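You operate a simulated robot arm through the tools that you are given. There is no shell and no other tool.

You run a simulated robot arm. Do the job below in one go: nothing can be reset, and whatever is moved stays where it is left.

TASK
Blow the wet can dry, then stand it in the white tray.
Fine: it stands in the yellow holder; blue switch on, hold the white button till the drops are gone, blue switch off again. Set down upright: what you pick out.

It is judged by the outcome, as a careful person would: the job done as asked, and still so three seconds after it is handed in. It fails if anything else is knocked over, pushed out of place, dropped, spilled or broken.

THE ROBOT
A 7-joint arm with a two-finger parallel gripper, fixed in place. Base frame: the origin is at the foot of the arm, x ahead of it, y to its left, z up. Readings come in m, rad, newtons and seconds.
With the tool pointing down near the work surface it reaches from about 0.26 to 0.68 m from the base axis. Its first joint turns from -2.897 to 2.897 rad. Payload 2.5 kg.
Tool frame: the origin (TCP) lies between the finger pads and is the grasp point; the fingertips stand 0.03 m ahead of it; z points along the fingers, y is the line along which they close. Largest opening 0.094 m; finger width 0.028, thickness 0.01; the body of the gripper, 0.05 by 0.096 m, starts 0.055 m behind the TCP.
Orientation is that of the tool frame in the base frame, as [roll, pitch, yaw] about the fixed x, y, z axes, in that order (R = Rz(yaw) Ry(pitch) Rx(roll)). With the fingers straight down and closing along the base's y, the tool's x points along the base's -x, its y along +y and its z along -z.

THE INTERFACE
- The arm moves only by the tool step_arm. Its argument "plan" is text: rows parted by semicolons, each of 6 numbers parted by spaces: the shift along the tool's x, y, z in cm, then the turn, a rotation vector about the tool's x, y, z in rad. In form: tx ty tz ax ay az; .... A call has 1 to 20 rows; each row shifts and turns the commanded pose from where the row before left it, along the tool's axes as they then stand. "fingers" is the gripper command, from -1 (shut) to 1 (fully open), values between in proportion, set as the call begins (left out, the last holds). A row lasts 0.2 s, in which the tool goes at most 0.05 m and 0.15 rad; a call with a longer step from one row to the next is refused whole, and so is a gripper value outside its range. A pose out of reach is approached as far as the arm can. The call stops where the force on the tool passes 40 N (or 10 N more than at its start, if that is more) or the arm is blocked; 0.2 s more then pass. Each finger travels about 0.072 m/s and halts on what it meets, pressing with about 36 N; the grip force reading is that of the motor and also rises with nothing between the fingers. The clock runs only during rows and for 0.2 s after the last one: add rows that do not move to give the fingers time. The reply holds the time, the measured pose of the TCP, the force on the tool along the base axes, the opening and the grip force, in the units named above and with some noise, with the torque about the TCP (base axes, N m) and any sound that the robot's microphone picked up, and new pictures: "show" is both (left out), scene, wrist or none.
- Cameras (640 x 400 px; columns grow to the right, rows downward): "scene" is fixed at [0.3991, 0.5009, 0.7565]; the picture's right is [-1.00, -0.00, 0.00], its down [-0.00, 0.85, -0.52] and it looks along [0.00, -0.52, -0.85] (base axes); focal length 249 px, centre (320, 200). "wrist" rides on the gripper at [0.076, 0.014, -0.102] in the tool frame; the picture's right is [-0.18, 0.98, 0.00], its down [-0.75, -0.14, -0.64] and it looks along [-0.63, -0.12, 0.77] (tool axes); focal length 243 px, centre (320, 200). There is no depth. A picture from a camera that has moved, and an enlarged one, comes with that camera's place and axes in the base frame and with its lens.
- inspect(camera, box): a new picture of the part [left, top, right, bottom] of that camera's present view, enlarged. It takes no simulated time.
- job_done(): hands the job in; it is judged then, once.

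Places have to be worked out from the pictures, the camera data and where the tool is seen. Open the gripper and draw the arm clear of the work before you hand the job in, unless the task says otherwise.

The tools are called after "Emit:" as name(argument=value, ...) on one line, values as JSON. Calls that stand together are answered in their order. step_arm: Moves the arm, as the interface text tells. Its arguments: {"type":"object","properties":{"plan":{"type":"string"},"fingers":{"type":"number"},"show":{"type":"string","enum":["both","scene","wrist","none"]}},"required":["plan"]} The other tools are called the same way: inspect (camera, box) takes an enlarged picture of a part of a camera's view; job_done () hands the job in.

At the start:

```text
clock: 0.0
ee_pos: [0.4836, -0.0051, 0.302]
tcp_rot: [-3.142, 0.0, -3.142]
force: [0.3, 0.7, -0.2]
ft_torque: [0.01, -0.02, 0.0]
grip_width: 0.0942
gripper_force: 0.1
```

scene: 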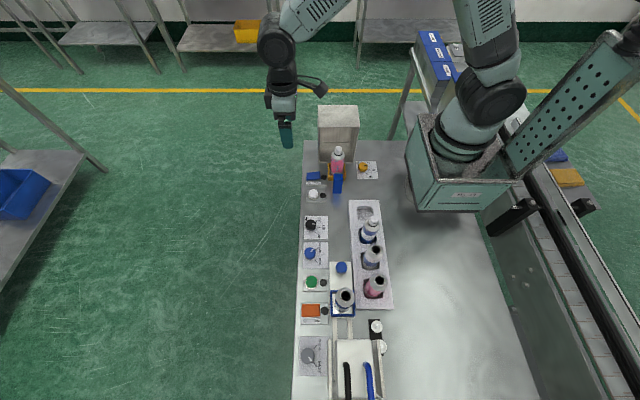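
wrist: 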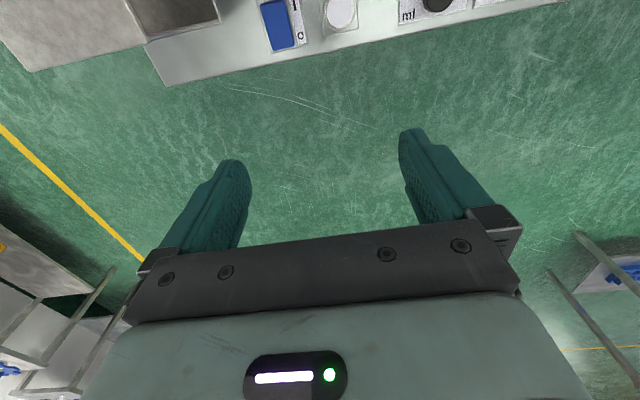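

I'll look closely at the workbench in the scene view before moving anything.

Emit:
inspect(camera="scene", box=[290, 90, 410, 210])

Emit:
inspect(camera="scene", box=[290, 190, 410, 300])

Emit:
inspect(camera="scene", box=[290, 280, 430, 400])

Emit:
inspect(camera="wrist", box=[140, 0, 500, 100])

```text
3.33 times, centred on (350, 150) of scene
camera zoom: at [0.3991, 0.5009, 0.7565], right [-1.0, 0.0, 0.0], down [0.0, 0.85, -0.52], along [0.0, -0.52, -0.85], focal length 830 px, centre (220, 367)
```

zoom: 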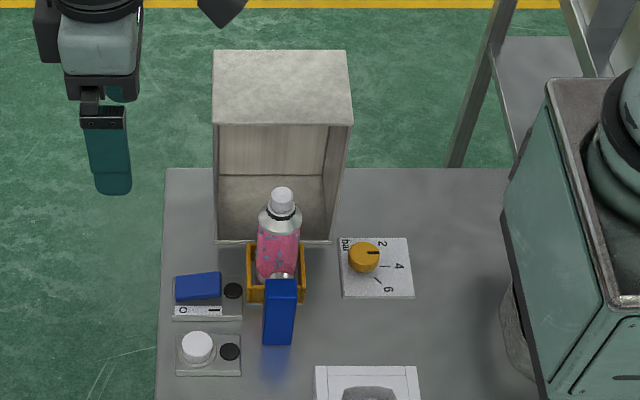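

```text
3.64 times, centred on (350, 245) of scene
camera zoom: at [0.3991, 0.5009, 0.7565], right [-1.0, 0.0, 0.0], down [0.0, 0.85, -0.52], along [0.0, -0.52, -0.85], focal length 905 px, centre (211, 36)
```

zoom: 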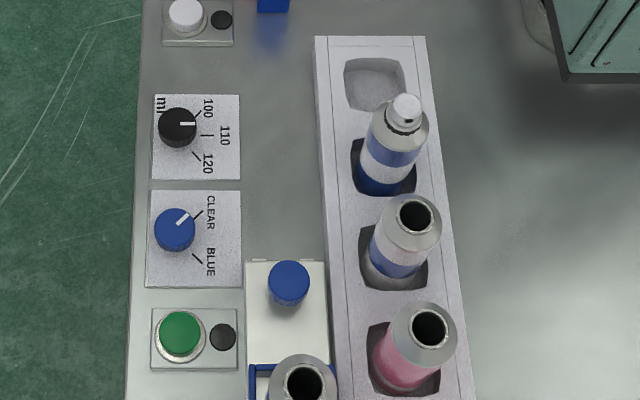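

```text
3.33 times, centred on (360, 340) of scene
camera zoom: at [0.3991, 0.5009, 0.7565], right [-1.0, 0.0, 0.0], down [0.0, 0.85, -0.52], along [0.0, -0.52, -0.85], focal length 830 px, centre (187, -267)
```

zoom: 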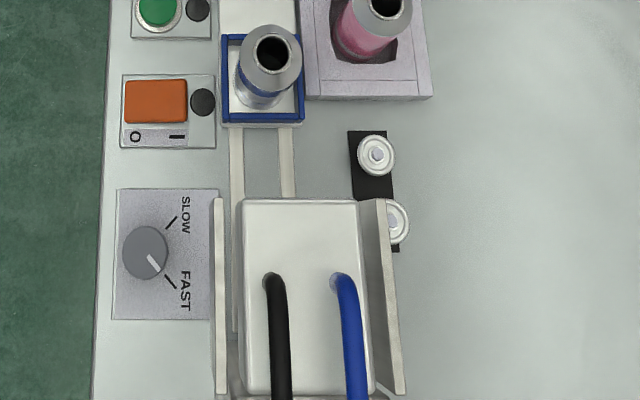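

```text
1.78 times, centred on (320, 50) of wrist
camera zoom: at [0.4064, 0.0076, 0.4042], right [0.18, 0.98, 0.0], down [0.75, -0.14, 0.64], along [0.63, -0.12, -0.77], focal length 431 px, centre (320, 467)
```

zoom: 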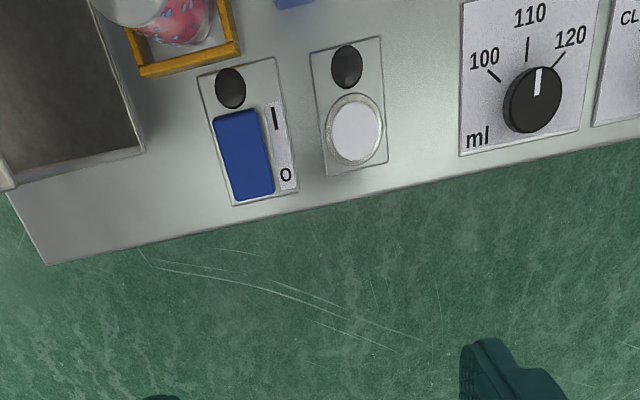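

The pink can stands in the yellow holder near (0.336, -0.085), with the blue nozzle in front of it. The blue rocker is near (0.42, -0.055), the white button near (0.42, 0.027), and the tray's empty well near (0.245, 0.096). I'll zoom in on these details next.

Emit:
inspect(camera="wrist", box=[240, 0, 370, 60])

Emit:
inspect(camera="scene", box=[300, 140, 380, 205])

Emit:
inspect(camera="scene", box=[340, 190, 400, 250])

```text
4.92 times, centred on (305, 30) of wrist
camera zoom: at [0.4064, 0.0076, 0.4042], right [0.18, 0.98, 0.0], down [0.75, -0.14, 0.64], along [0.63, -0.12, -0.77], focal length 1194 px, centre (394, 1037)
```

zoom: 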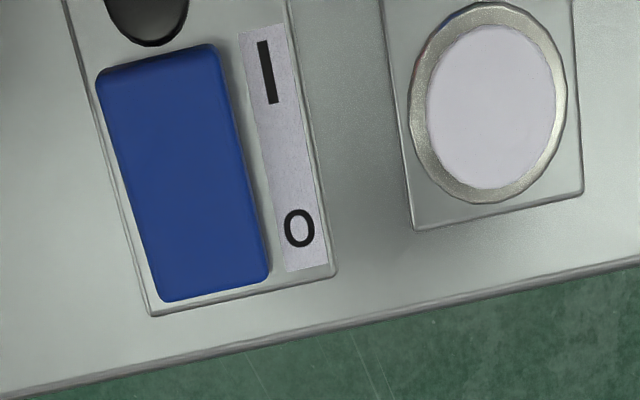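

```text
6.15 times, centred on (340, 172) of scene
camera zoom: at [0.3991, 0.5009, 0.7565], right [-1.0, 0.0, 0.0], down [0.0, 0.85, -0.52], along [0.0, -0.52, -0.85], focal length 1532 px, centre (197, 369)
```

zoom: 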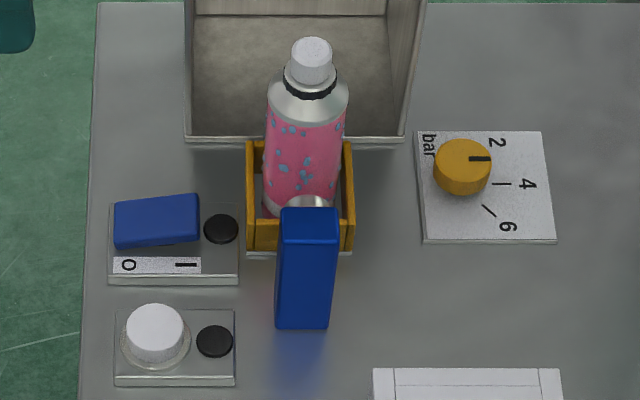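

```text
6.67 times, centred on (370, 220) of scene
camera zoom: at [0.3991, 0.5009, 0.7565], right [-1.0, 0.0, 0.0], down [0.0, 0.85, -0.52], along [0.0, -0.52, -0.85], focal length 1660 px, centre (-13, 67)
```

zoom: 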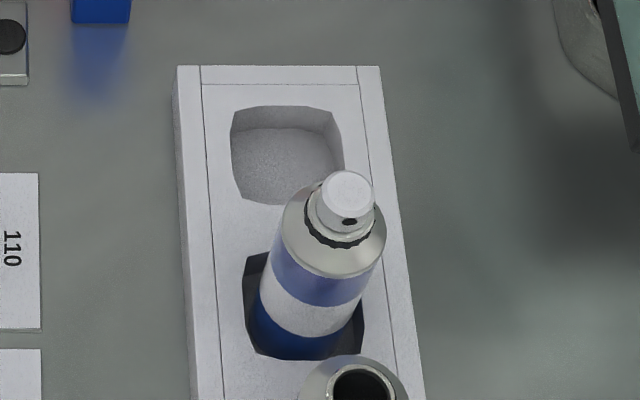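

The rocker's I end (toward -x, by the lamp) stands proud, so it is off. I'll turn the tool 90° so the fingers close along base x and the wrist camera faces +y, then look again.

Emit:
step_arm(plan="0 0 0 0 0 0.1428; 0 0 0 0 0 0.1428; 0 0 0 0 0 0.1428; 0 0 0 0 0 0.1428; 0 0 0 0 0 0.1428; 0 0 0 0 0 0.1428; 0 0 0 0 0 0.1428; 0 0 0 0 0 0.1428; 0 0 0 0 0 0.1428; 0 0 0 0 0 0.1428; 0 0 0 0 0 0.1428; 0 0 0 0 0 0", fingers=1, show="both")

```text
clock: 2.6
ee_pos: [0.4828, -0.0065, 0.3007]
tcp_rot: [-3.14, -0.001, 1.569]
force: [0.5, 0.6, 0.3]
ft_torque: [0.04, -0.03, 0.01]
grip_width: 0.0938
gripper_force: 0.0
camera wrist: at [0.4967, 0.0688, 0.4036], right [0.98, -0.19, 0.0], down [-0.14, -0.75, 0.64], along [-0.12, -0.63, -0.77], focal length 243 px, centre (320, 200)
```

scene: 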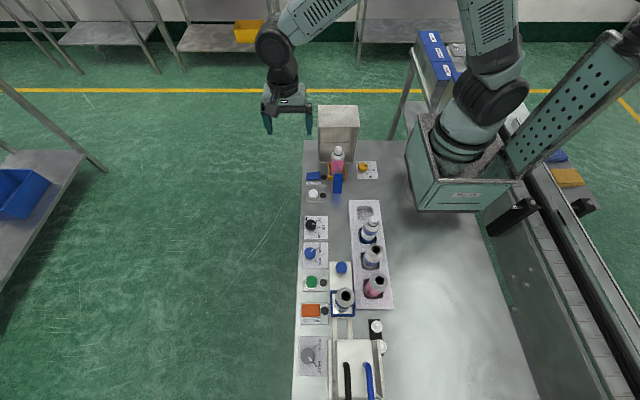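
wrist: 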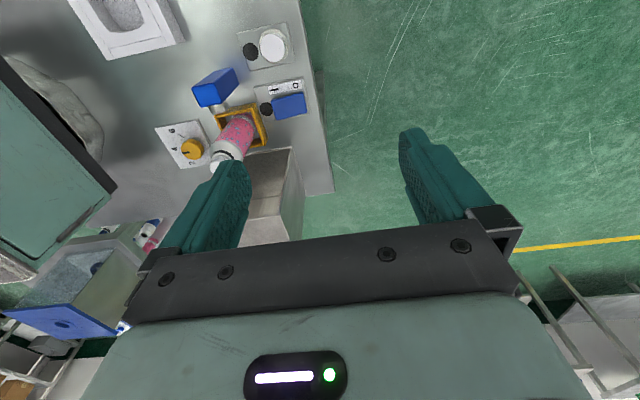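

The tool now closes along base x, and the wrist camera sees the drying station. I'll zoom in to measure it.

Emit:
inspect(camera="wrist", box=[150, 10, 350, 180])

Emit:
inspect(camera="wrist", box=[230, 15, 330, 130])

```text
2.35 times, centred on (250, 95) of wrist
camera zoom: at [0.4967, 0.0688, 0.4036], right [0.98, -0.19, 0.0], down [-0.14, -0.75, 0.64], along [-0.12, -0.63, -0.77], focal length 571 px, centre (485, 447)
```

zoom: 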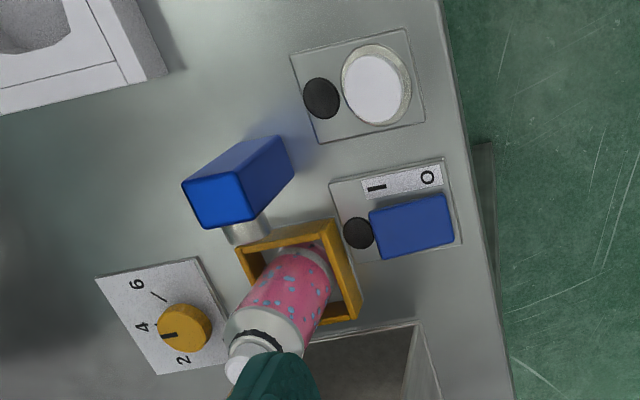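

```text
3.48 times, centred on (280, 72) of wrist
camera zoom: at [0.4967, 0.0688, 0.4036], right [0.98, -0.19, 0.0], down [-0.14, -0.75, 0.64], along [-0.12, -0.63, -0.77], focal length 844 px, centre (459, 644)
```

zoom: 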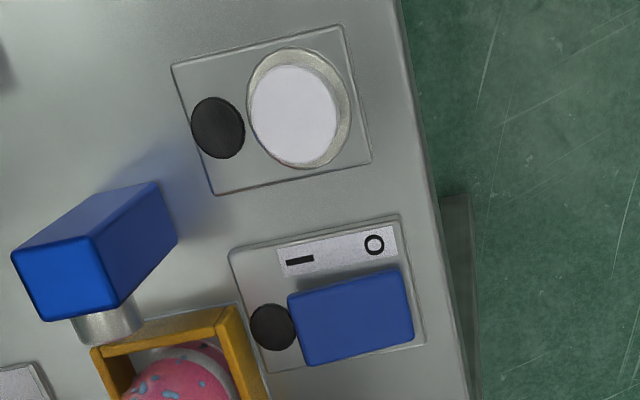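

The rocker top spans x≈0.401–0.450 at y≈-0.050, and the button is at (0.424, 0.029). I'll bring the open -x finger over the rocker's I end by moving the TCP to (0.461, -0.050), then descend part way.

Emit:
step_arm(plan="-4.35 -2.15 0 0 0 0; 0 0 0 0 0 0; 0 0 4 0 0 0; 0 0 4 0 0 0; 0 0 4 0 0 0; 0 0 4 0 0 0; 0 0 4 0 0 0; 0 0 0 0 0 0; 0 0 0 0 0 0", fingers=1, show="both")

```text
clock: 4.6
ee_pos: [0.4604, -0.0458, 0.1034]
tcp_rot: [3.142, 0.001, 1.57]
force: [0.0, 0.2, 0.5]
ft_torque: [0.01, 0.02, 0.0]
grip_width: 0.0938
gripper_force: 0.1
camera wrist: at [0.4744, 0.0298, 0.2063], right [0.98, -0.18, 0.0], down [-0.14, -0.75, 0.64], along [-0.12, -0.63, -0.77], focal length 243 px, centre (320, 200)
```

scene: 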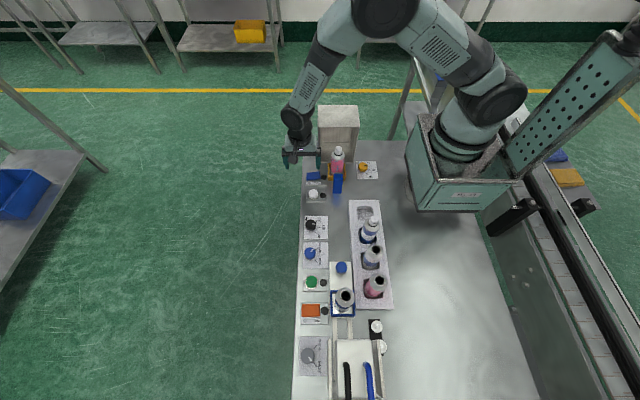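
wrist: 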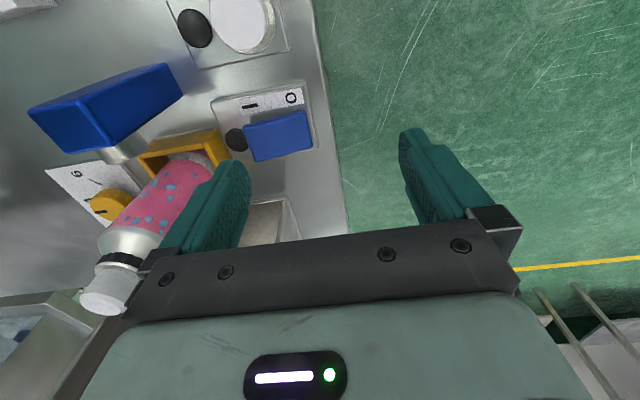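

Emit:
inspect(camera="wrist", box=[190, 70, 350, 180])

Emit:
inspect(camera="scene", box=[275, 130, 355, 205])

```text
3.64 times, centred on (270, 125) of wrist
camera zoom: at [0.4744, 0.0298, 0.2063], right [0.98, -0.18, 0.0], down [-0.14, -0.75, 0.64], along [-0.12, -0.63, -0.77], focal length 882 px, centre (502, 473)
```

zoom: 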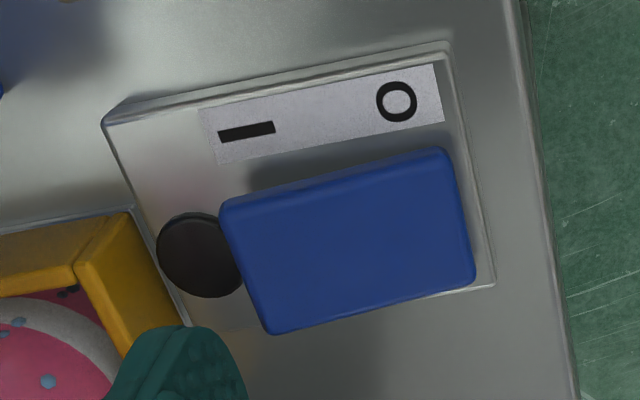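

```text
5.33 times, centred on (315, 168) of scene
camera zoom: at [0.3991, 0.5009, 0.7565], right [-1.0, 0.0, 0.0], down [0.0, 0.85, -0.52], along [0.0, -0.52, -0.85], focal length 1328 px, centre (347, 373)
```

zoom: 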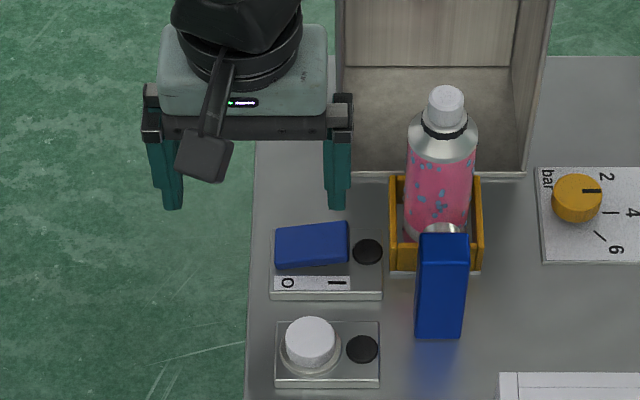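

The finger is right above the I end (finger x≈0.408). I'll come down slowly and watch for contact force and a click.

Emit:
step_arm(plan="-0.3 0 1.5 0 0 0; 0 0 1.5 0 0 0; 0 0 0.3 0 0 0; 0 0 0.3 0 0 0; 0 0 0.3 0 0 0; 0 0 0.3 0 0 0; 0 0 0.3 0 0 0; 0 0 0 0 0 0", show="both")

```text
clock: 6.4
ee_pos: [0.461, -0.0526, 0.0572]
tcp_rot: [-3.141, 0.0, 1.569]
force: [-1.9, 0.3, 2.6]
ft_torque: [0.01, 0.16, -0.04]
grip_width: 0.0943
gripper_force: 0.0
camera wrist: at [0.4758, 0.0226, 0.1605], right [0.98, -0.18, 0.0], down [-0.14, -0.75, 0.64], along [-0.12, -0.63, -0.77], focal length 243 px, centre (320, 200)
```

scene: 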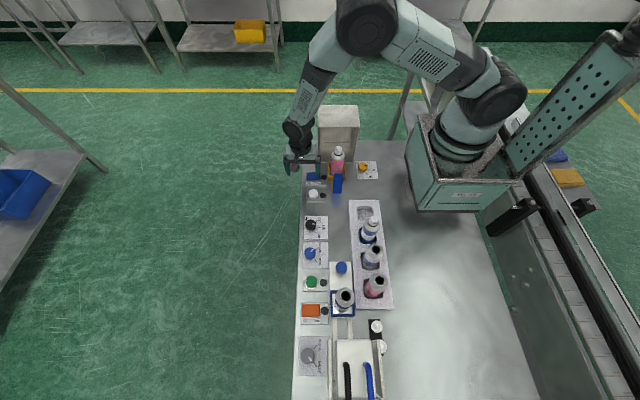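
wrist: 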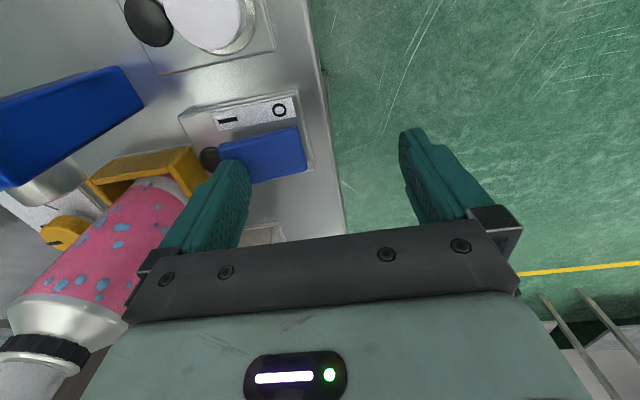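

Light contact (about 2.6 N) at tip z≈0.027. I'll press on slowly.

Emit:
step_arm(plan="0 0 0.3 0 0 0; 0 0 0.3 0 0 0; 0 0 0.3 0 0 0; 0 0 0 0 0 0", show="both")

```text
clock: 7.2
ee_pos: [0.4622, -0.0532, 0.0509]
tcp_rot: [-3.139, -0.002, 1.573]
force: [-1.6, 0.3, 7.3]
ft_torque: [-0.1, 0.44, -0.08]
grip_width: 0.0943
gripper_force: 0.1
stopped in row 3: the force on the tool passed its limit at 52 N (the readings are from after the stop); the commanded pose is now the measured one
camera wrist: at [0.4756, 0.022, 0.155], right [0.98, -0.18, 0.0], down [-0.14, -0.76, 0.64], along [-0.12, -0.63, -0.77], focal length 243 px, centre (320, 200)
```

scene: 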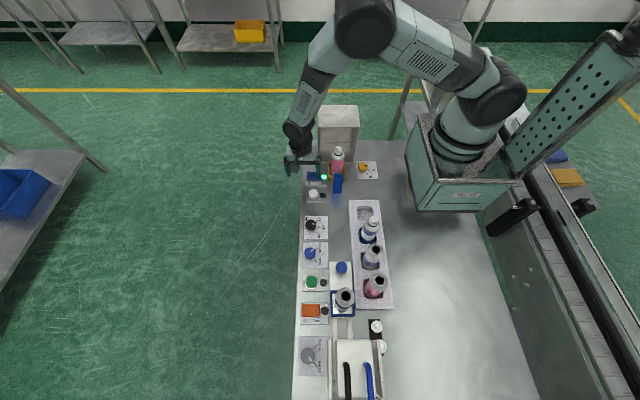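
wrist: 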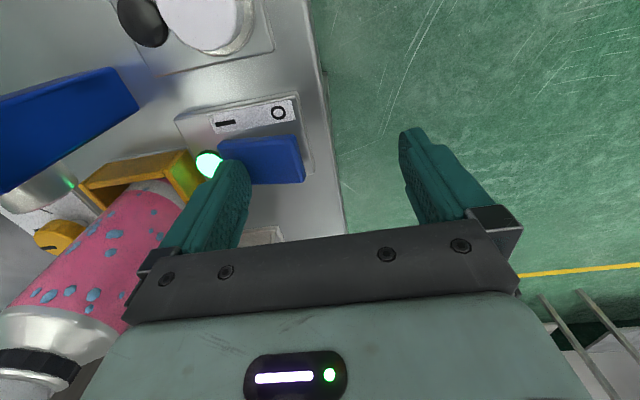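

The lamp went green, so the dryer is on. I'll lift off and carry the same finger over to the white button (TCP to about (0.476, 0.029)).

Emit:
step_arm(plan="0 0 -4 0 0 0; 0 0 -4 0 0 0; 4.1 0.7 0 0 0 0; 4.1 0.7 0 0 0 0; 0 0 0 0 0 0; 0 0 3 0 0 0; 0 0 2 0 0 0; 0 0 0 0 0 0; 0 0 0 0 0 0", show="both")

```text
clock: 9.2
ee_pos: [0.4754, 0.0274, 0.0801]
tcp_rot: [-3.14, -0.003, 1.573]
force: [-0.1, 0.5, -0.9]
ft_torque: [0.01, 0.02, 0.04]
grip_width: 0.0938
gripper_force: 0.0
camera wrist: at [0.4897, 0.1027, 0.1835], right [0.98, -0.18, 0.0], down [-0.14, -0.75, 0.64], along [-0.12, -0.63, -0.77], focal length 243 px, centre (320, 200)
```

scene: 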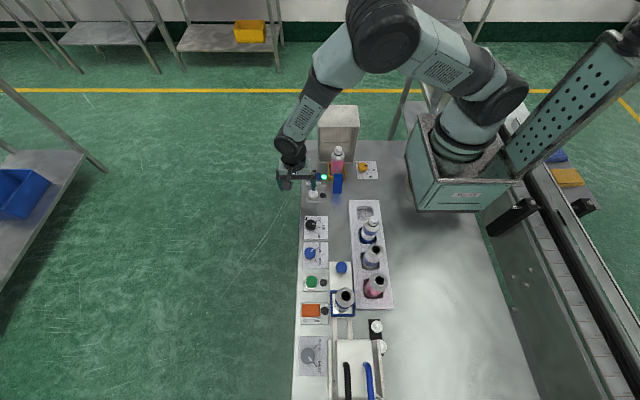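
wrist: 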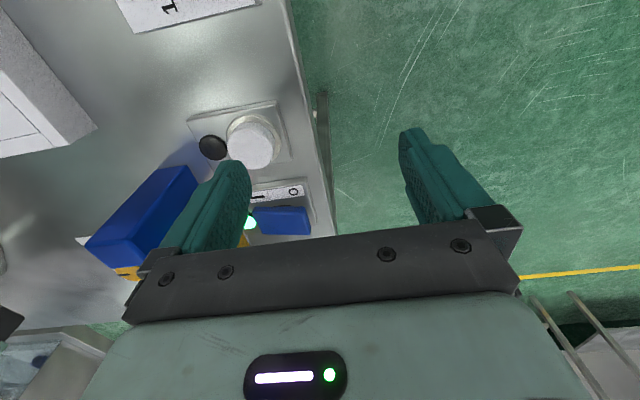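

Emit:
inspect(camera="wrist", box=[180, 90, 340, 190])

Emit:
inspect(camera="scene", box=[275, 140, 355, 205])

```text
4.00 times, centred on (260, 140) of wrist
camera zoom: at [0.4897, 0.1027, 0.1835], right [0.98, -0.18, 0.0], down [-0.14, -0.75, 0.64], along [-0.12, -0.63, -0.77], focal length 970 px, centre (560, 440)
```

zoom: 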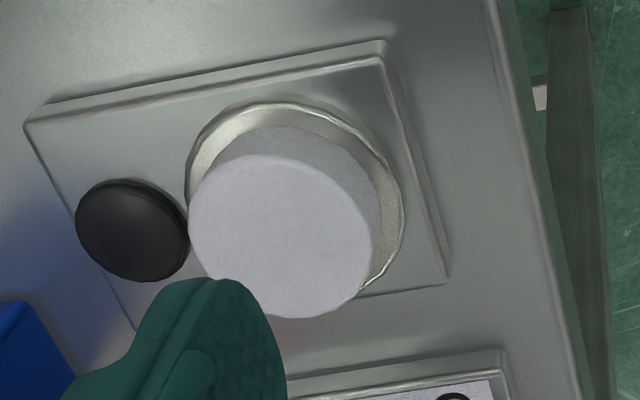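

```text
6.15 times, centred on (315, 172) of scene
camera zoom: at [0.3991, 0.5009, 0.7565], right [-1.0, 0.0, 0.0], down [0.0, 0.85, -0.52], along [0.0, -0.52, -0.85], focal length 1532 px, centre (351, 369)
```

zoom: 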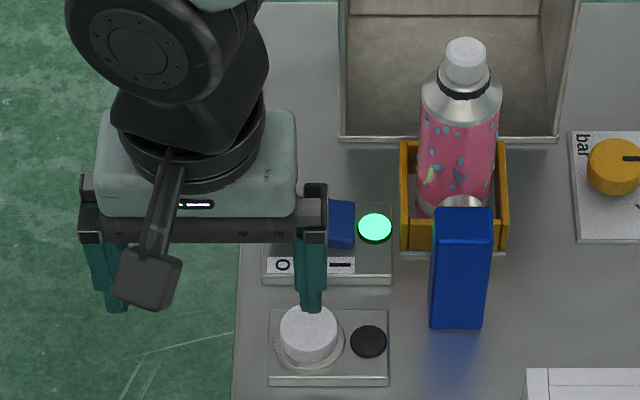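

From both views, the finger would land about 9 mm short of the button centre in y. I'll shift to correct that and ease down to contact.

Emit:
step_arm(plan="0.9 0.2 0 0 0 0; 0 0 0 0 0 0; 0 0 0.8 0 0 0; 0 0 0.25 0 0 0; 0 0 0.25 0 0 0; 0 0 0.25 0 0 0; 0 0 0 0 0 0", show="both")

```text
clock: 10.8
ee_pos: [0.4773, 0.039, 0.0658]
tcp_rot: [-3.14, 0.0, 1.571]
force: [0.0, -0.5, 0.3]
ft_torque: [0.03, 0.0, 0.02]
grip_width: 0.0942
gripper_force: 0.1
camera wrist: at [0.4918, 0.1138, 0.1684], right [0.98, -0.18, 0.0], down [-0.14, -0.76, 0.64], along [-0.12, -0.63, -0.77], focal length 243 px, centre (320, 200)
```

scene: 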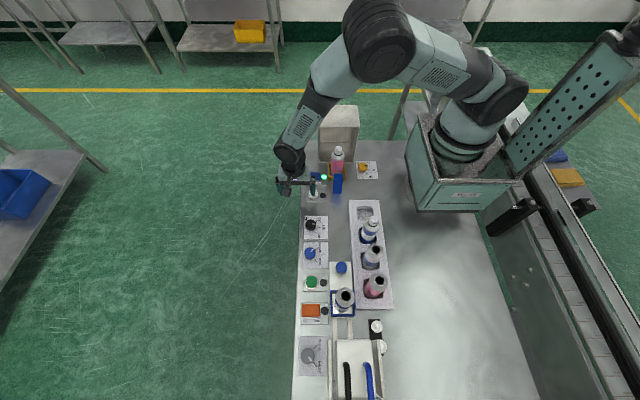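
wrist: 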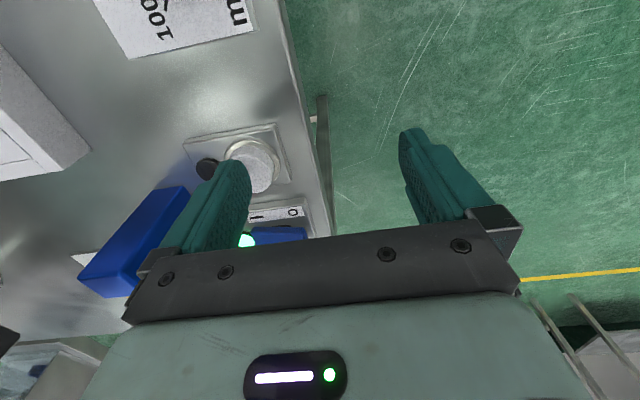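

Emit:
inspect(camera="scene", box=[275, 140, 355, 205])

Emit:
inspect(camera="wrist", box=[160, 110, 320, 210])

```text
6.15 times, centred on (315, 172) of scene
camera zoom: at [0.3991, 0.5009, 0.7565], right [-1.0, 0.0, 0.0], down [0.0, 0.85, -0.52], along [0.0, -0.52, -0.85], focal length 1532 px, centre (351, 369)
```

zoom: 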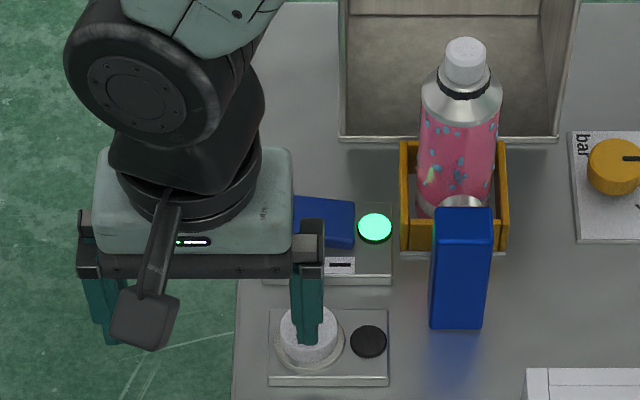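

```text
4.00 times, centred on (240, 160) of wrist
camera zoom: at [0.4918, 0.1138, 0.1684], right [0.98, -0.18, 0.0], down [-0.14, -0.76, 0.64], along [-0.12, -0.63, -0.77], focal length 970 px, centre (640, 360)
```

zoom: 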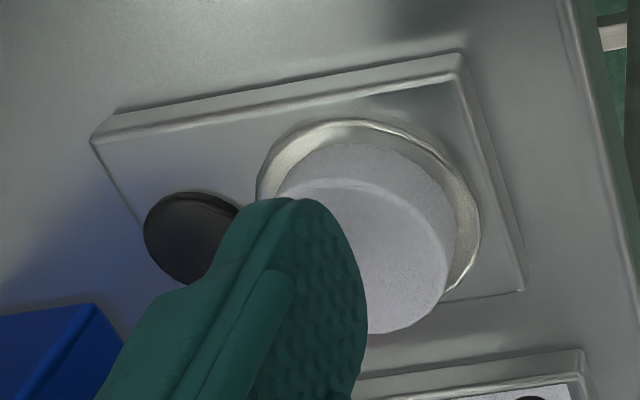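

The finger is over the button, so I'll keep pressing down in small steps.

Emit:
step_arm(plan="-0.2 0 0.25 0 0 0; 0 0 0.25 0 0 0; 0 0 0.25 0 0 0; 0 0 0 0 0 0", show="both")

```text
clock: 11.8
ee_pos: [0.4774, 0.0364, 0.0608]
tcp_rot: [-3.14, -0.001, 1.572]
force: [-0.5, -0.1, 0.8]
ft_torque: [-0.04, 0.03, 0.04]
grip_width: 0.0941
gripper_force: 0.0
camera wrist: at [0.4918, 0.1111, 0.1629], right [0.98, -0.18, 0.0], down [-0.14, -0.75, 0.64], along [-0.12, -0.63, -0.77], focal length 243 px, centre (320, 200)
```

scene: 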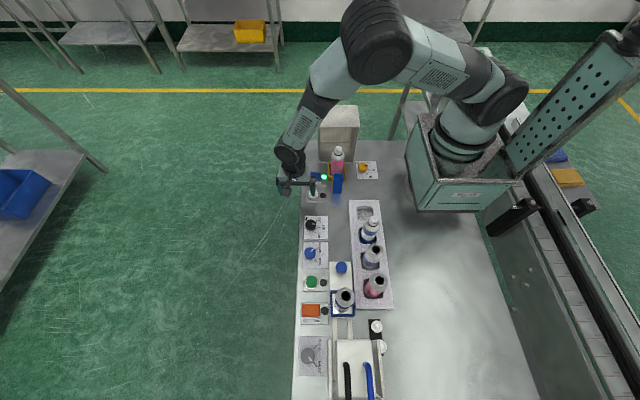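
wrist: 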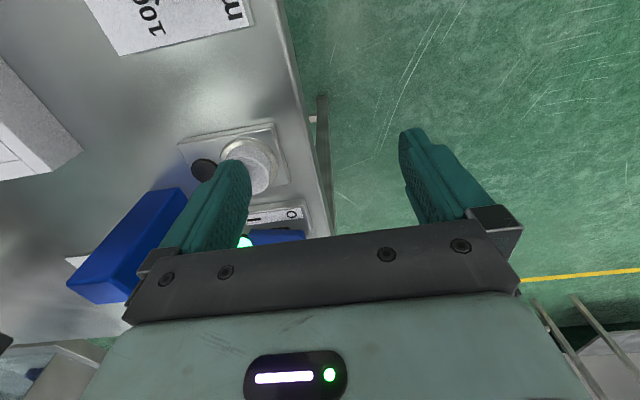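

Emit:
step_arm(plan="0 0 0.2 0 0 0; 0 0 0.2 0 0 0; 0 0 0.2 0 0 0; 0 0 0 0 0 0", show="both")

```text
clock: 12.8
ee_pos: [0.4784, 0.035, 0.0531]
tcp_rot: [-3.142, -0.002, 1.573]
force: [1.1, 1.3, 1.0]
ft_torque: [0.0, 0.07, 0.0]
grip_width: 0.0936
gripper_force: 0.0
camera wrist: at [0.4919, 0.1106, 0.1558], right [0.98, -0.18, 0.0], down [-0.14, -0.75, 0.64], along [-0.12, -0.63, -0.77], focal length 243 px, centre (320, 200)
```

scene: 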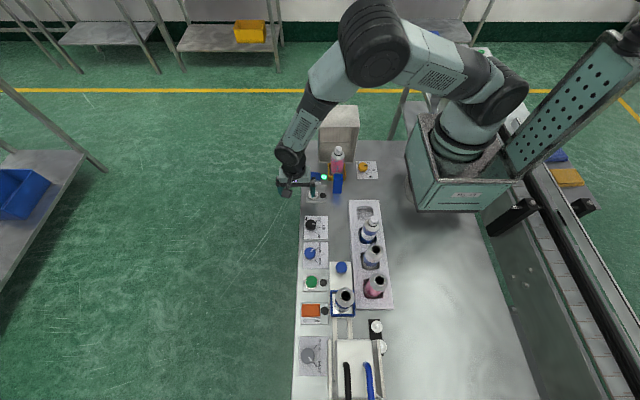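
wrist: 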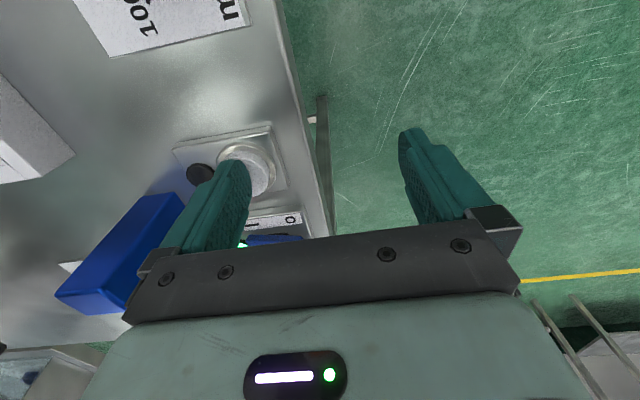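

Emit:
inspect(camera="wrist", box=[160, 110, 320, 210])

Emit:
inspect(camera="scene", box=[275, 140, 355, 205])

```text
4.00 times, centred on (240, 160) of wrist
camera zoom: at [0.4919, 0.1106, 0.1558], right [0.98, -0.18, 0.0], down [-0.14, -0.75, 0.64], along [-0.12, -0.63, -0.77], focal length 970 px, centre (640, 360)
```

zoom: 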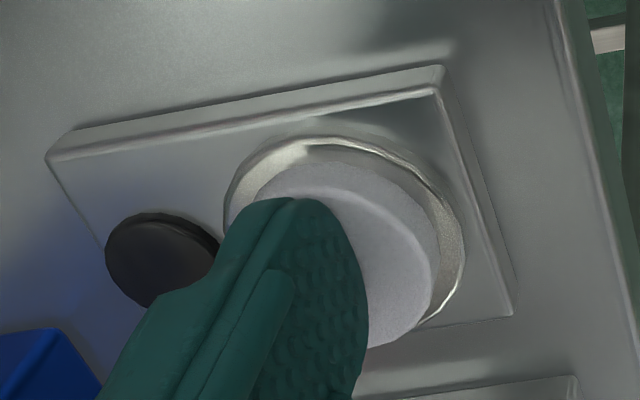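

```text
6.15 times, centred on (315, 172) of scene
camera zoom: at [0.3991, 0.5009, 0.7565], right [-1.0, 0.0, 0.0], down [0.0, 0.85, -0.52], along [0.0, -0.52, -0.85], focal length 1532 px, centre (351, 369)
```

zoom: 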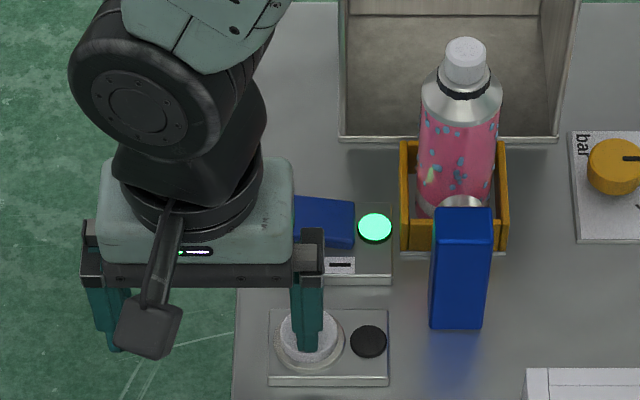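

The button is moving down but its lamp isn't lit yet. I'll press a little further.

Emit:
step_arm(plan="0 0 0.2 0 0 0; 0 0 0.2 0 0 0; 0 0 0 0 0 0; 0 0 0 0 0 0", show="both")

```text
clock: 13.8
ee_pos: [0.4771, 0.0349, 0.0484]
tcp_rot: [-3.14, -0.003, 1.573]
force: [1.7, -0.6, 3.8]
ft_torque: [-0.02, 0.14, 0.03]
grip_width: 0.0934
gripper_force: 0.0
heard: click
camera wrist: at [0.4913, 0.1103, 0.1517], right [0.98, -0.18, 0.0], down [-0.14, -0.75, 0.64], along [-0.12, -0.63, -0.77], focal length 243 px, centre (320, 200)
```

scene: 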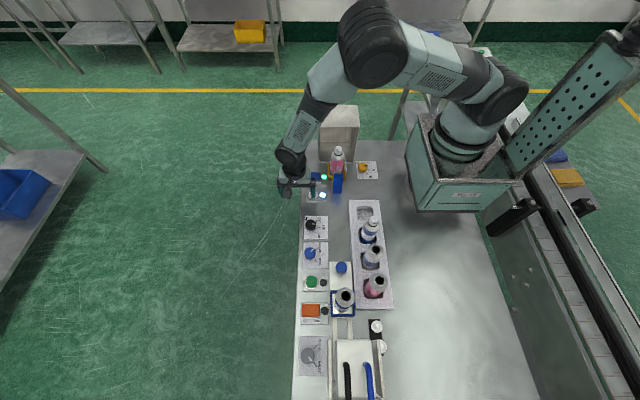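
wrist: 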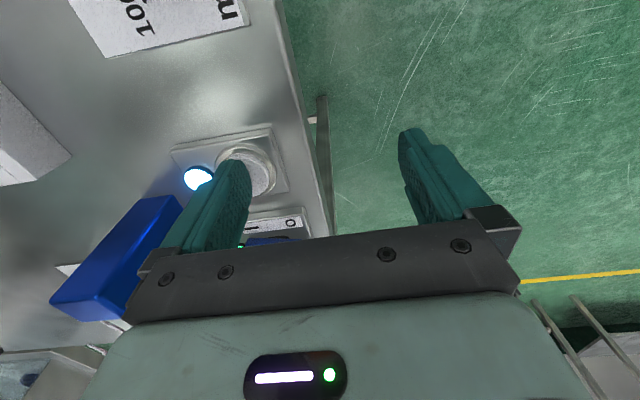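

It clicked and the white lamp is lit, so the button is down. I'll add a hair more pressure, hold for a couple of seconds and check the drops.

Emit:
step_arm(plan="0 0 0.1 0 0 0; 0 0 0 0 0 0; 0 0 0 0 0 0; 0 0 0 0 0 0; 0 0 0 0 0 0; 0 0 0 0 0 0; 0 0 0 0 0 0; 0 0 0 0 0 0", show="scene")

Emit:
inspect(camera="scene", box=[310, 140, 365, 200])

```text
clock: 15.6
ee_pos: [0.4768, 0.0372, 0.0472]
tcp_rot: [-3.139, -0.002, 1.573]
force: [1.3, -3.4, 7.1]
ft_torque: [-0.14, 0.33, 0.13]
grip_width: 0.0934
gripper_force: 0.0
```

scene: 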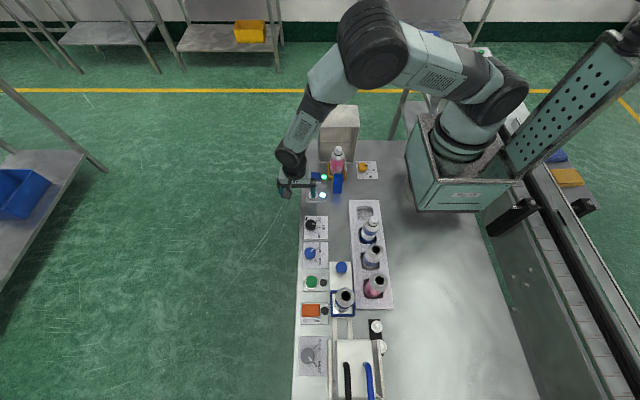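

```text
6.67 times, centred on (338, 170) of scene
camera zoom: at [0.3991, 0.5009, 0.7565], right [-1.0, 0.0, 0.0], down [0.0, 0.85, -0.52], along [0.0, -0.52, -0.85], focal length 1660 px, centre (203, 400)
```

zoom: 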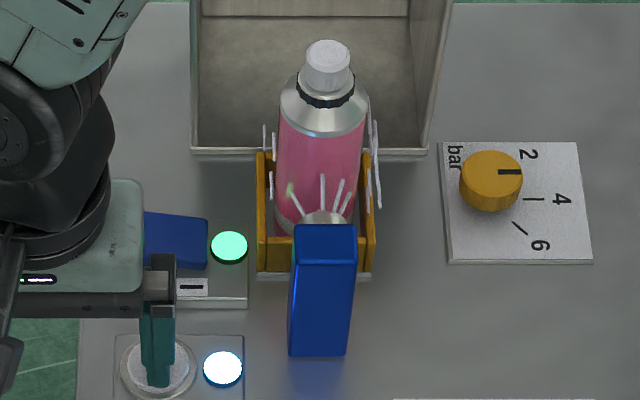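

Emit:
inspect(camera="scene", box=[325, 143, 350, 178])

Emit:
inspect(camera="wrist", box=[30, 150, 250, 330])

```text
11.43 times, centred on (338, 160) of scene
camera zoom: at [0.3991, 0.5009, 0.7565], right [-1.0, 0.0, 0.0], down [0.0, 0.85, -0.52], along [0.0, -0.52, -0.85], focal length 2845 px, centre (120, 651)
```

zoom: 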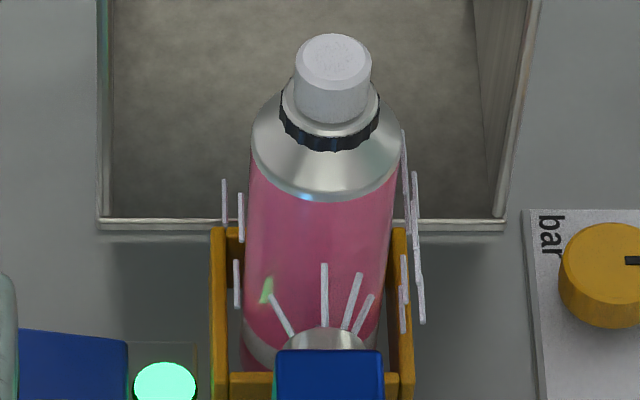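

```text
2.22 times, centred on (140, 240) of wrist
camera zoom: at [0.491, 0.1111, 0.1511], right [0.98, -0.18, 0.0], down [-0.14, -0.76, 0.64], along [-0.12, -0.63, -0.77], focal length 539 px, centre (720, 111)
```

zoom: 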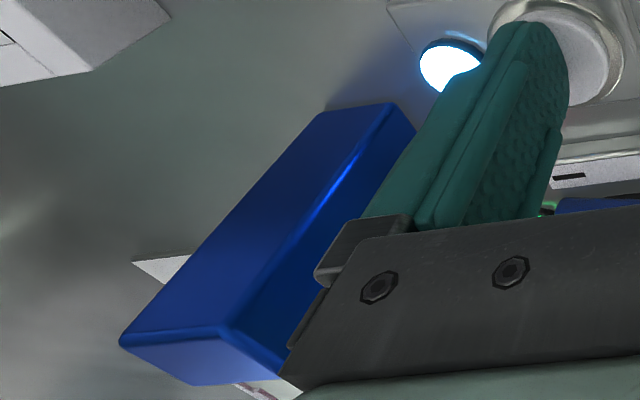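

The visible drops are gone and the air jets are still blowing. I'll hold about one more second to be sure the far side is dry too.

Emit:
step_arm(plan="0 0 0 0 0 0; 0 0 0 0 0 0; 0 0 0 0 0 0; 0 0 0 0 0 0", show="scene")

Emit:
inspect(camera="scene", box=[325, 143, 350, 178])

```text
clock: 16.6
ee_pos: [0.477, 0.0359, 0.0482]
tcp_rot: [-3.138, -0.001, 1.572]
force: [0.6, 0.1, 7.5]
ft_torque: [-0.03, 0.33, 0.08]
grip_width: 0.0935
gripper_force: 0.0
```

scene: 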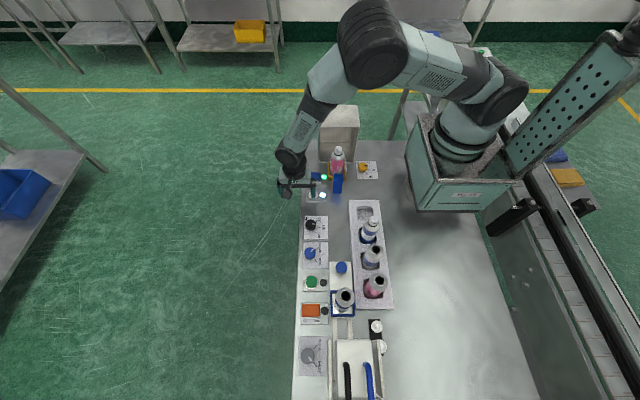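

```text
11.43 times, centred on (338, 160) of scene
camera zoom: at [0.3991, 0.5009, 0.7565], right [-1.0, 0.0, 0.0], down [0.0, 0.85, -0.52], along [0.0, -0.52, -0.85], focal length 2845 px, centre (120, 651)
```

zoom: 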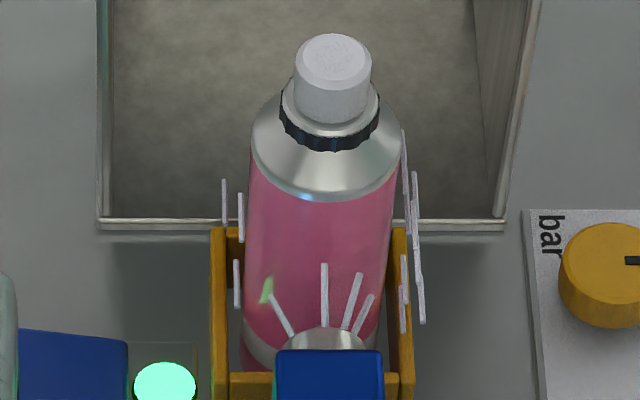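

Nothing has changed and the can is dry. I'll release the button, lift, and go over the rocker's O end (finger at x≈0.441, y≈-0.051).

Emit:
step_arm(plan="0 0 -4 0 0 0; 0 0 -4 0 0 0; -4.35 0.8 0 0 0 0; -4.35 0.8 0 0 0 0; 0 0 0 0 0 0; 0 0 3 0 0 0; 0 0 1.5 0 0 0; 0 0 0 0 0 0; 0 0 0 0 0 0", show="both")

Emit:
inspect(camera="scene", box=[275, 140, 355, 205])

Emit:
inspect(camera="wrist", box=[150, 90, 310, 200])

```text
clock: 18.6
ee_pos: [0.4956, -0.0526, 0.0801]
tcp_rot: [-3.139, -0.003, 1.574]
force: [0.4, 0.1, 0.1]
ft_torque: [0.04, 0.05, -0.03]
grip_width: 0.0937
gripper_force: 0.1
camera wrist: at [0.5103, 0.0231, 0.1838], right [0.98, -0.18, 0.0], down [-0.14, -0.75, 0.64], along [-0.12, -0.63, -0.77], focal length 243 px, centre (320, 200)
```

scene: 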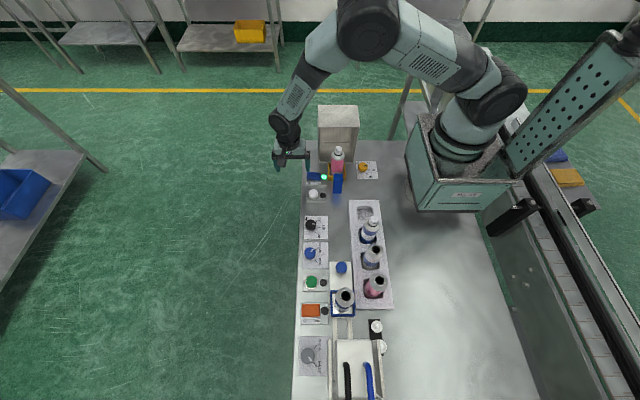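
wrist: 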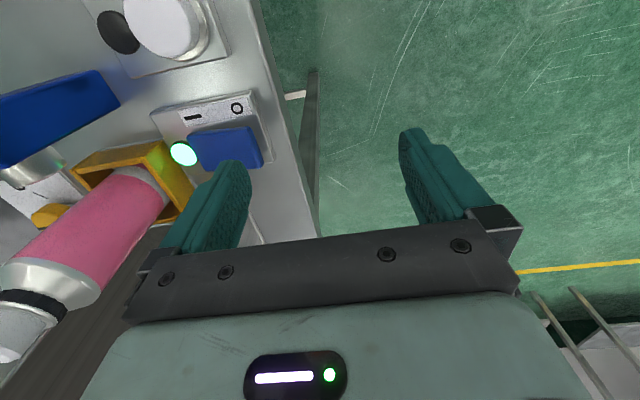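

```text
6.15 times, centred on (315, 172) of scene
camera zoom: at [0.3991, 0.5009, 0.7565], right [-1.0, 0.0, 0.0], down [0.0, 0.85, -0.52], along [0.0, -0.52, -0.85], focal length 1532 px, centre (351, 369)
```

zoom: 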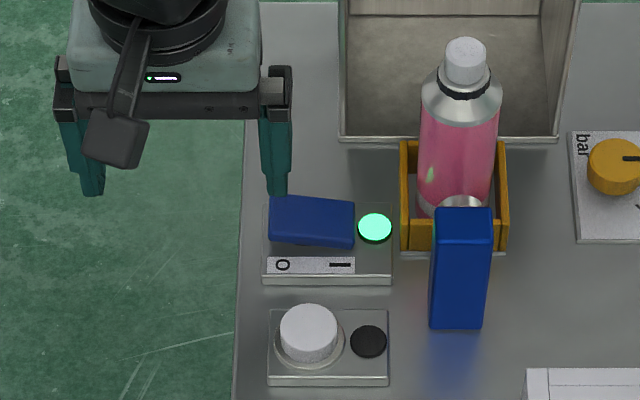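

```text
3.64 times, centred on (230, 145) of wrist
camera zoom: at [0.5103, 0.0231, 0.1838], right [0.98, -0.18, 0.0], down [-0.14, -0.75, 0.64], along [-0.12, -0.63, -0.77], focal length 882 px, centre (647, 400)
```

zoom: 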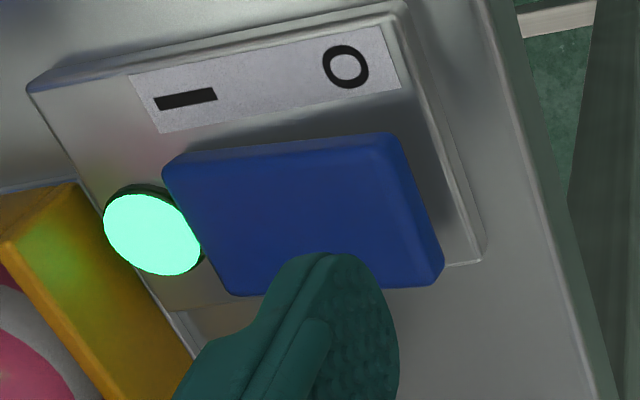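

The finger sits over the raised O end, so I'll press it down slowly.

Emit:
step_arm(plan="0.15 -0.1 1.0 0 0 0; 0 0 0.5 0 0 0; 0 0 0.3 0 0 0; 0 0 0.3 0 0 0; 0 0 0.2 0 0 0; 0 0 0.2 0 0 0; 0 0 0.2 0 0 0; 0 0 0 0 0 0", show="both")

```text
clock: 20.4
ee_pos: [0.4935, -0.0497, 0.0562]
tcp_rot: [-3.139, -0.002, 1.573]
force: [-0.2, -0.1, 1.2]
ft_torque: [-0.02, 0.04, 0.01]
grip_width: 0.0939
gripper_force: 0.0
camera wrist: at [0.5065, 0.0251, 0.1591], right [0.98, -0.18, 0.0], down [-0.14, -0.75, 0.64], along [-0.12, -0.63, -0.77], focal length 243 px, centre (320, 200)
```

scene: 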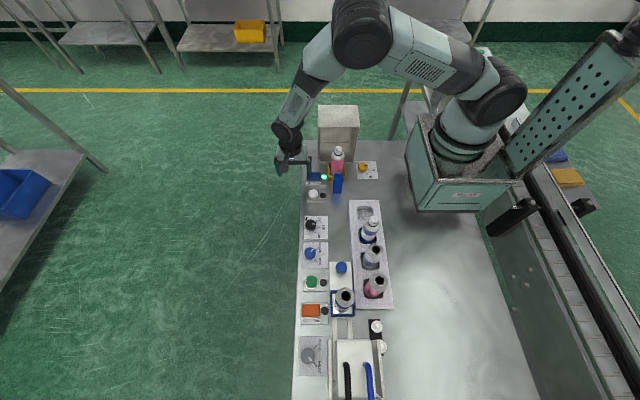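
wrist: 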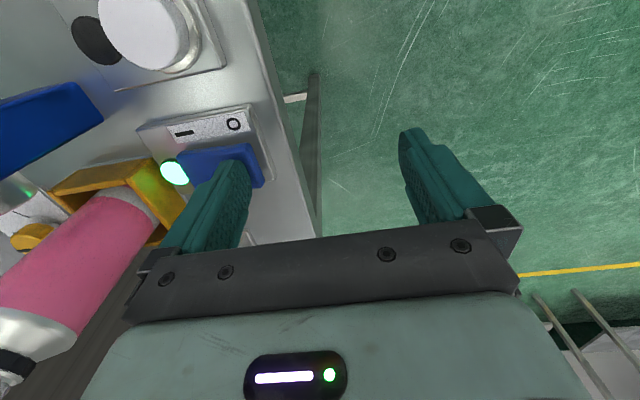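

Emit:
step_arm(plan="0 0 0.2 0 0 0; 0 0 0.2 0 0 0; 0 0 0.2 0 0 0; 0 0 0.1 0 0 0; 0 0 0 0 0 0", show="both")

```text
clock: 21.2
ee_pos: [0.4936, -0.0494, 0.0521]
tcp_rot: [-3.139, -0.003, 1.572]
force: [-2.2, 1.5, 9.4]
ft_torque: [-0.06, 0.59, -0.05]
grip_width: 0.0942
gripper_force: 0.1
stopped in row 4: the force on the tool passed its limit at 45 N (the readings are from after the stop); the commanded pose is now the measured one
camera wrist: at [0.5071, 0.0252, 0.1549], right [0.98, -0.18, 0.0], down [-0.14, -0.76, 0.64], along [-0.12, -0.63, -0.77], focal length 243 px, centre (320, 200)
```

scene: 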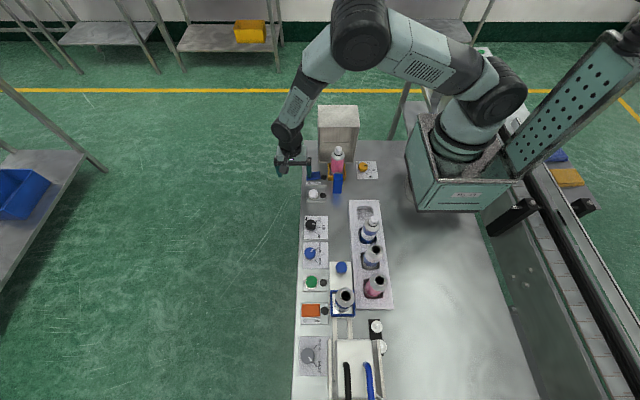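
wrist: 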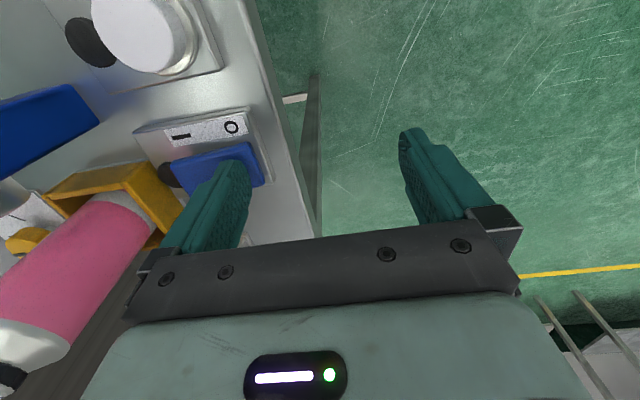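

The lamp is dark, so the switch is off again. I'll lift clear and move above the can at about (0.3365, -0.077) with the fingers open along x.

Emit:
step_arm(plan="0 0 -4.2 0 0 0; 0 0 -4.2 0 0 0; 0 0 -4.2 0 0 0; 0 0 -4.2 0 0 0; 0 0 -4 0 0 0; 0 0 0 0 0 0; -0.7 -3.9 0 0 0 0; -0.7 -3.9 0 0 0 0; -0.7 -3.95 0 0 0 0; -0.7 -3.95 0 0 0 0; 0 0 0 0 0 0; 0 0 0 0 0 0", fingers=1, show="both")

Emit:
inspect(camera="scene", box=[290, 100, 390, 205])

Emit:
inspect(camera="wrist", box=[200, 30, 440, 240])

```text
clock: 23.8
ee_pos: [0.3362, -0.0826, 0.2618]
tcp_rot: [-3.138, -0.004, 1.572]
force: [-0.2, 0.4, -0.1]
ft_torque: [0.01, 0.03, 0.0]
grip_width: 0.0942
gripper_force: 0.1
camera wrist: at [0.3503, -0.0077, 0.3644], right [0.98, -0.18, 0.0], down [-0.14, -0.76, 0.64], along [-0.12, -0.63, -0.77], focal length 243 px, centre (320, 200)
```

scene: 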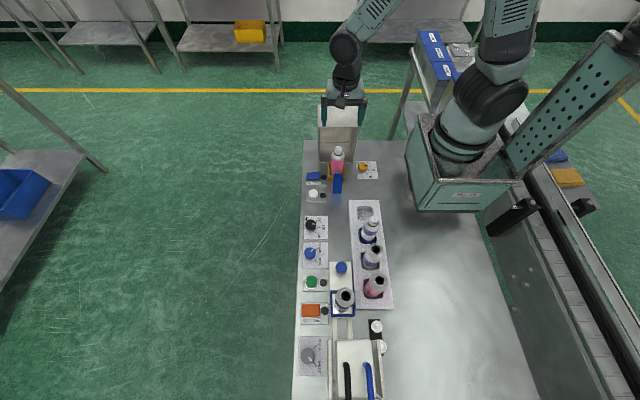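
wrist: 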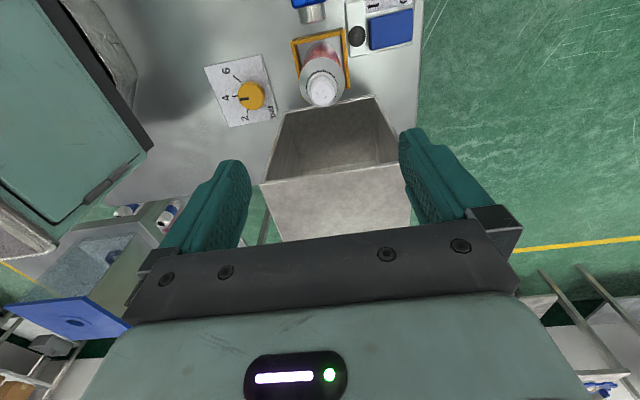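

```text
3.81 times, centred on (340, 152) of scene
camera zoom: at [0.3991, 0.5009, 0.7565], right [-1.0, 0.0, 0.0], down [0.0, 0.85, -0.52], along [0.0, -0.52, -0.85], focal length 948 px, centre (244, 381)
```

zoom: 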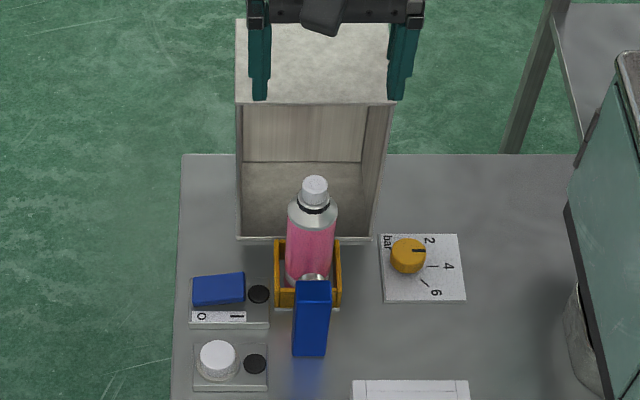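

```text
1.90 times, centred on (320, 135) of wrist
camera zoom: at [0.3503, -0.0077, 0.3644], right [0.98, -0.18, 0.0], down [-0.14, -0.76, 0.64], along [-0.12, -0.63, -0.77], focal length 462 px, centre (320, 324)
```

zoom: 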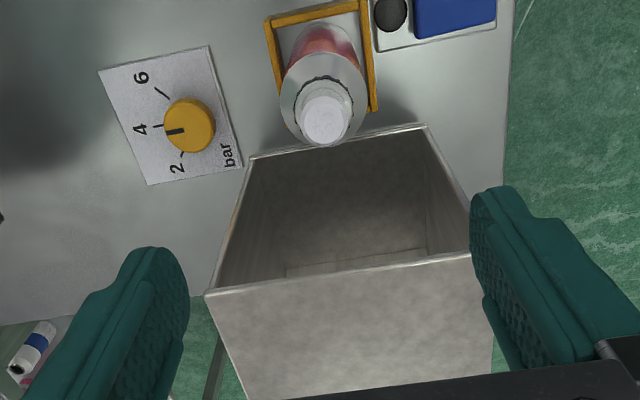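

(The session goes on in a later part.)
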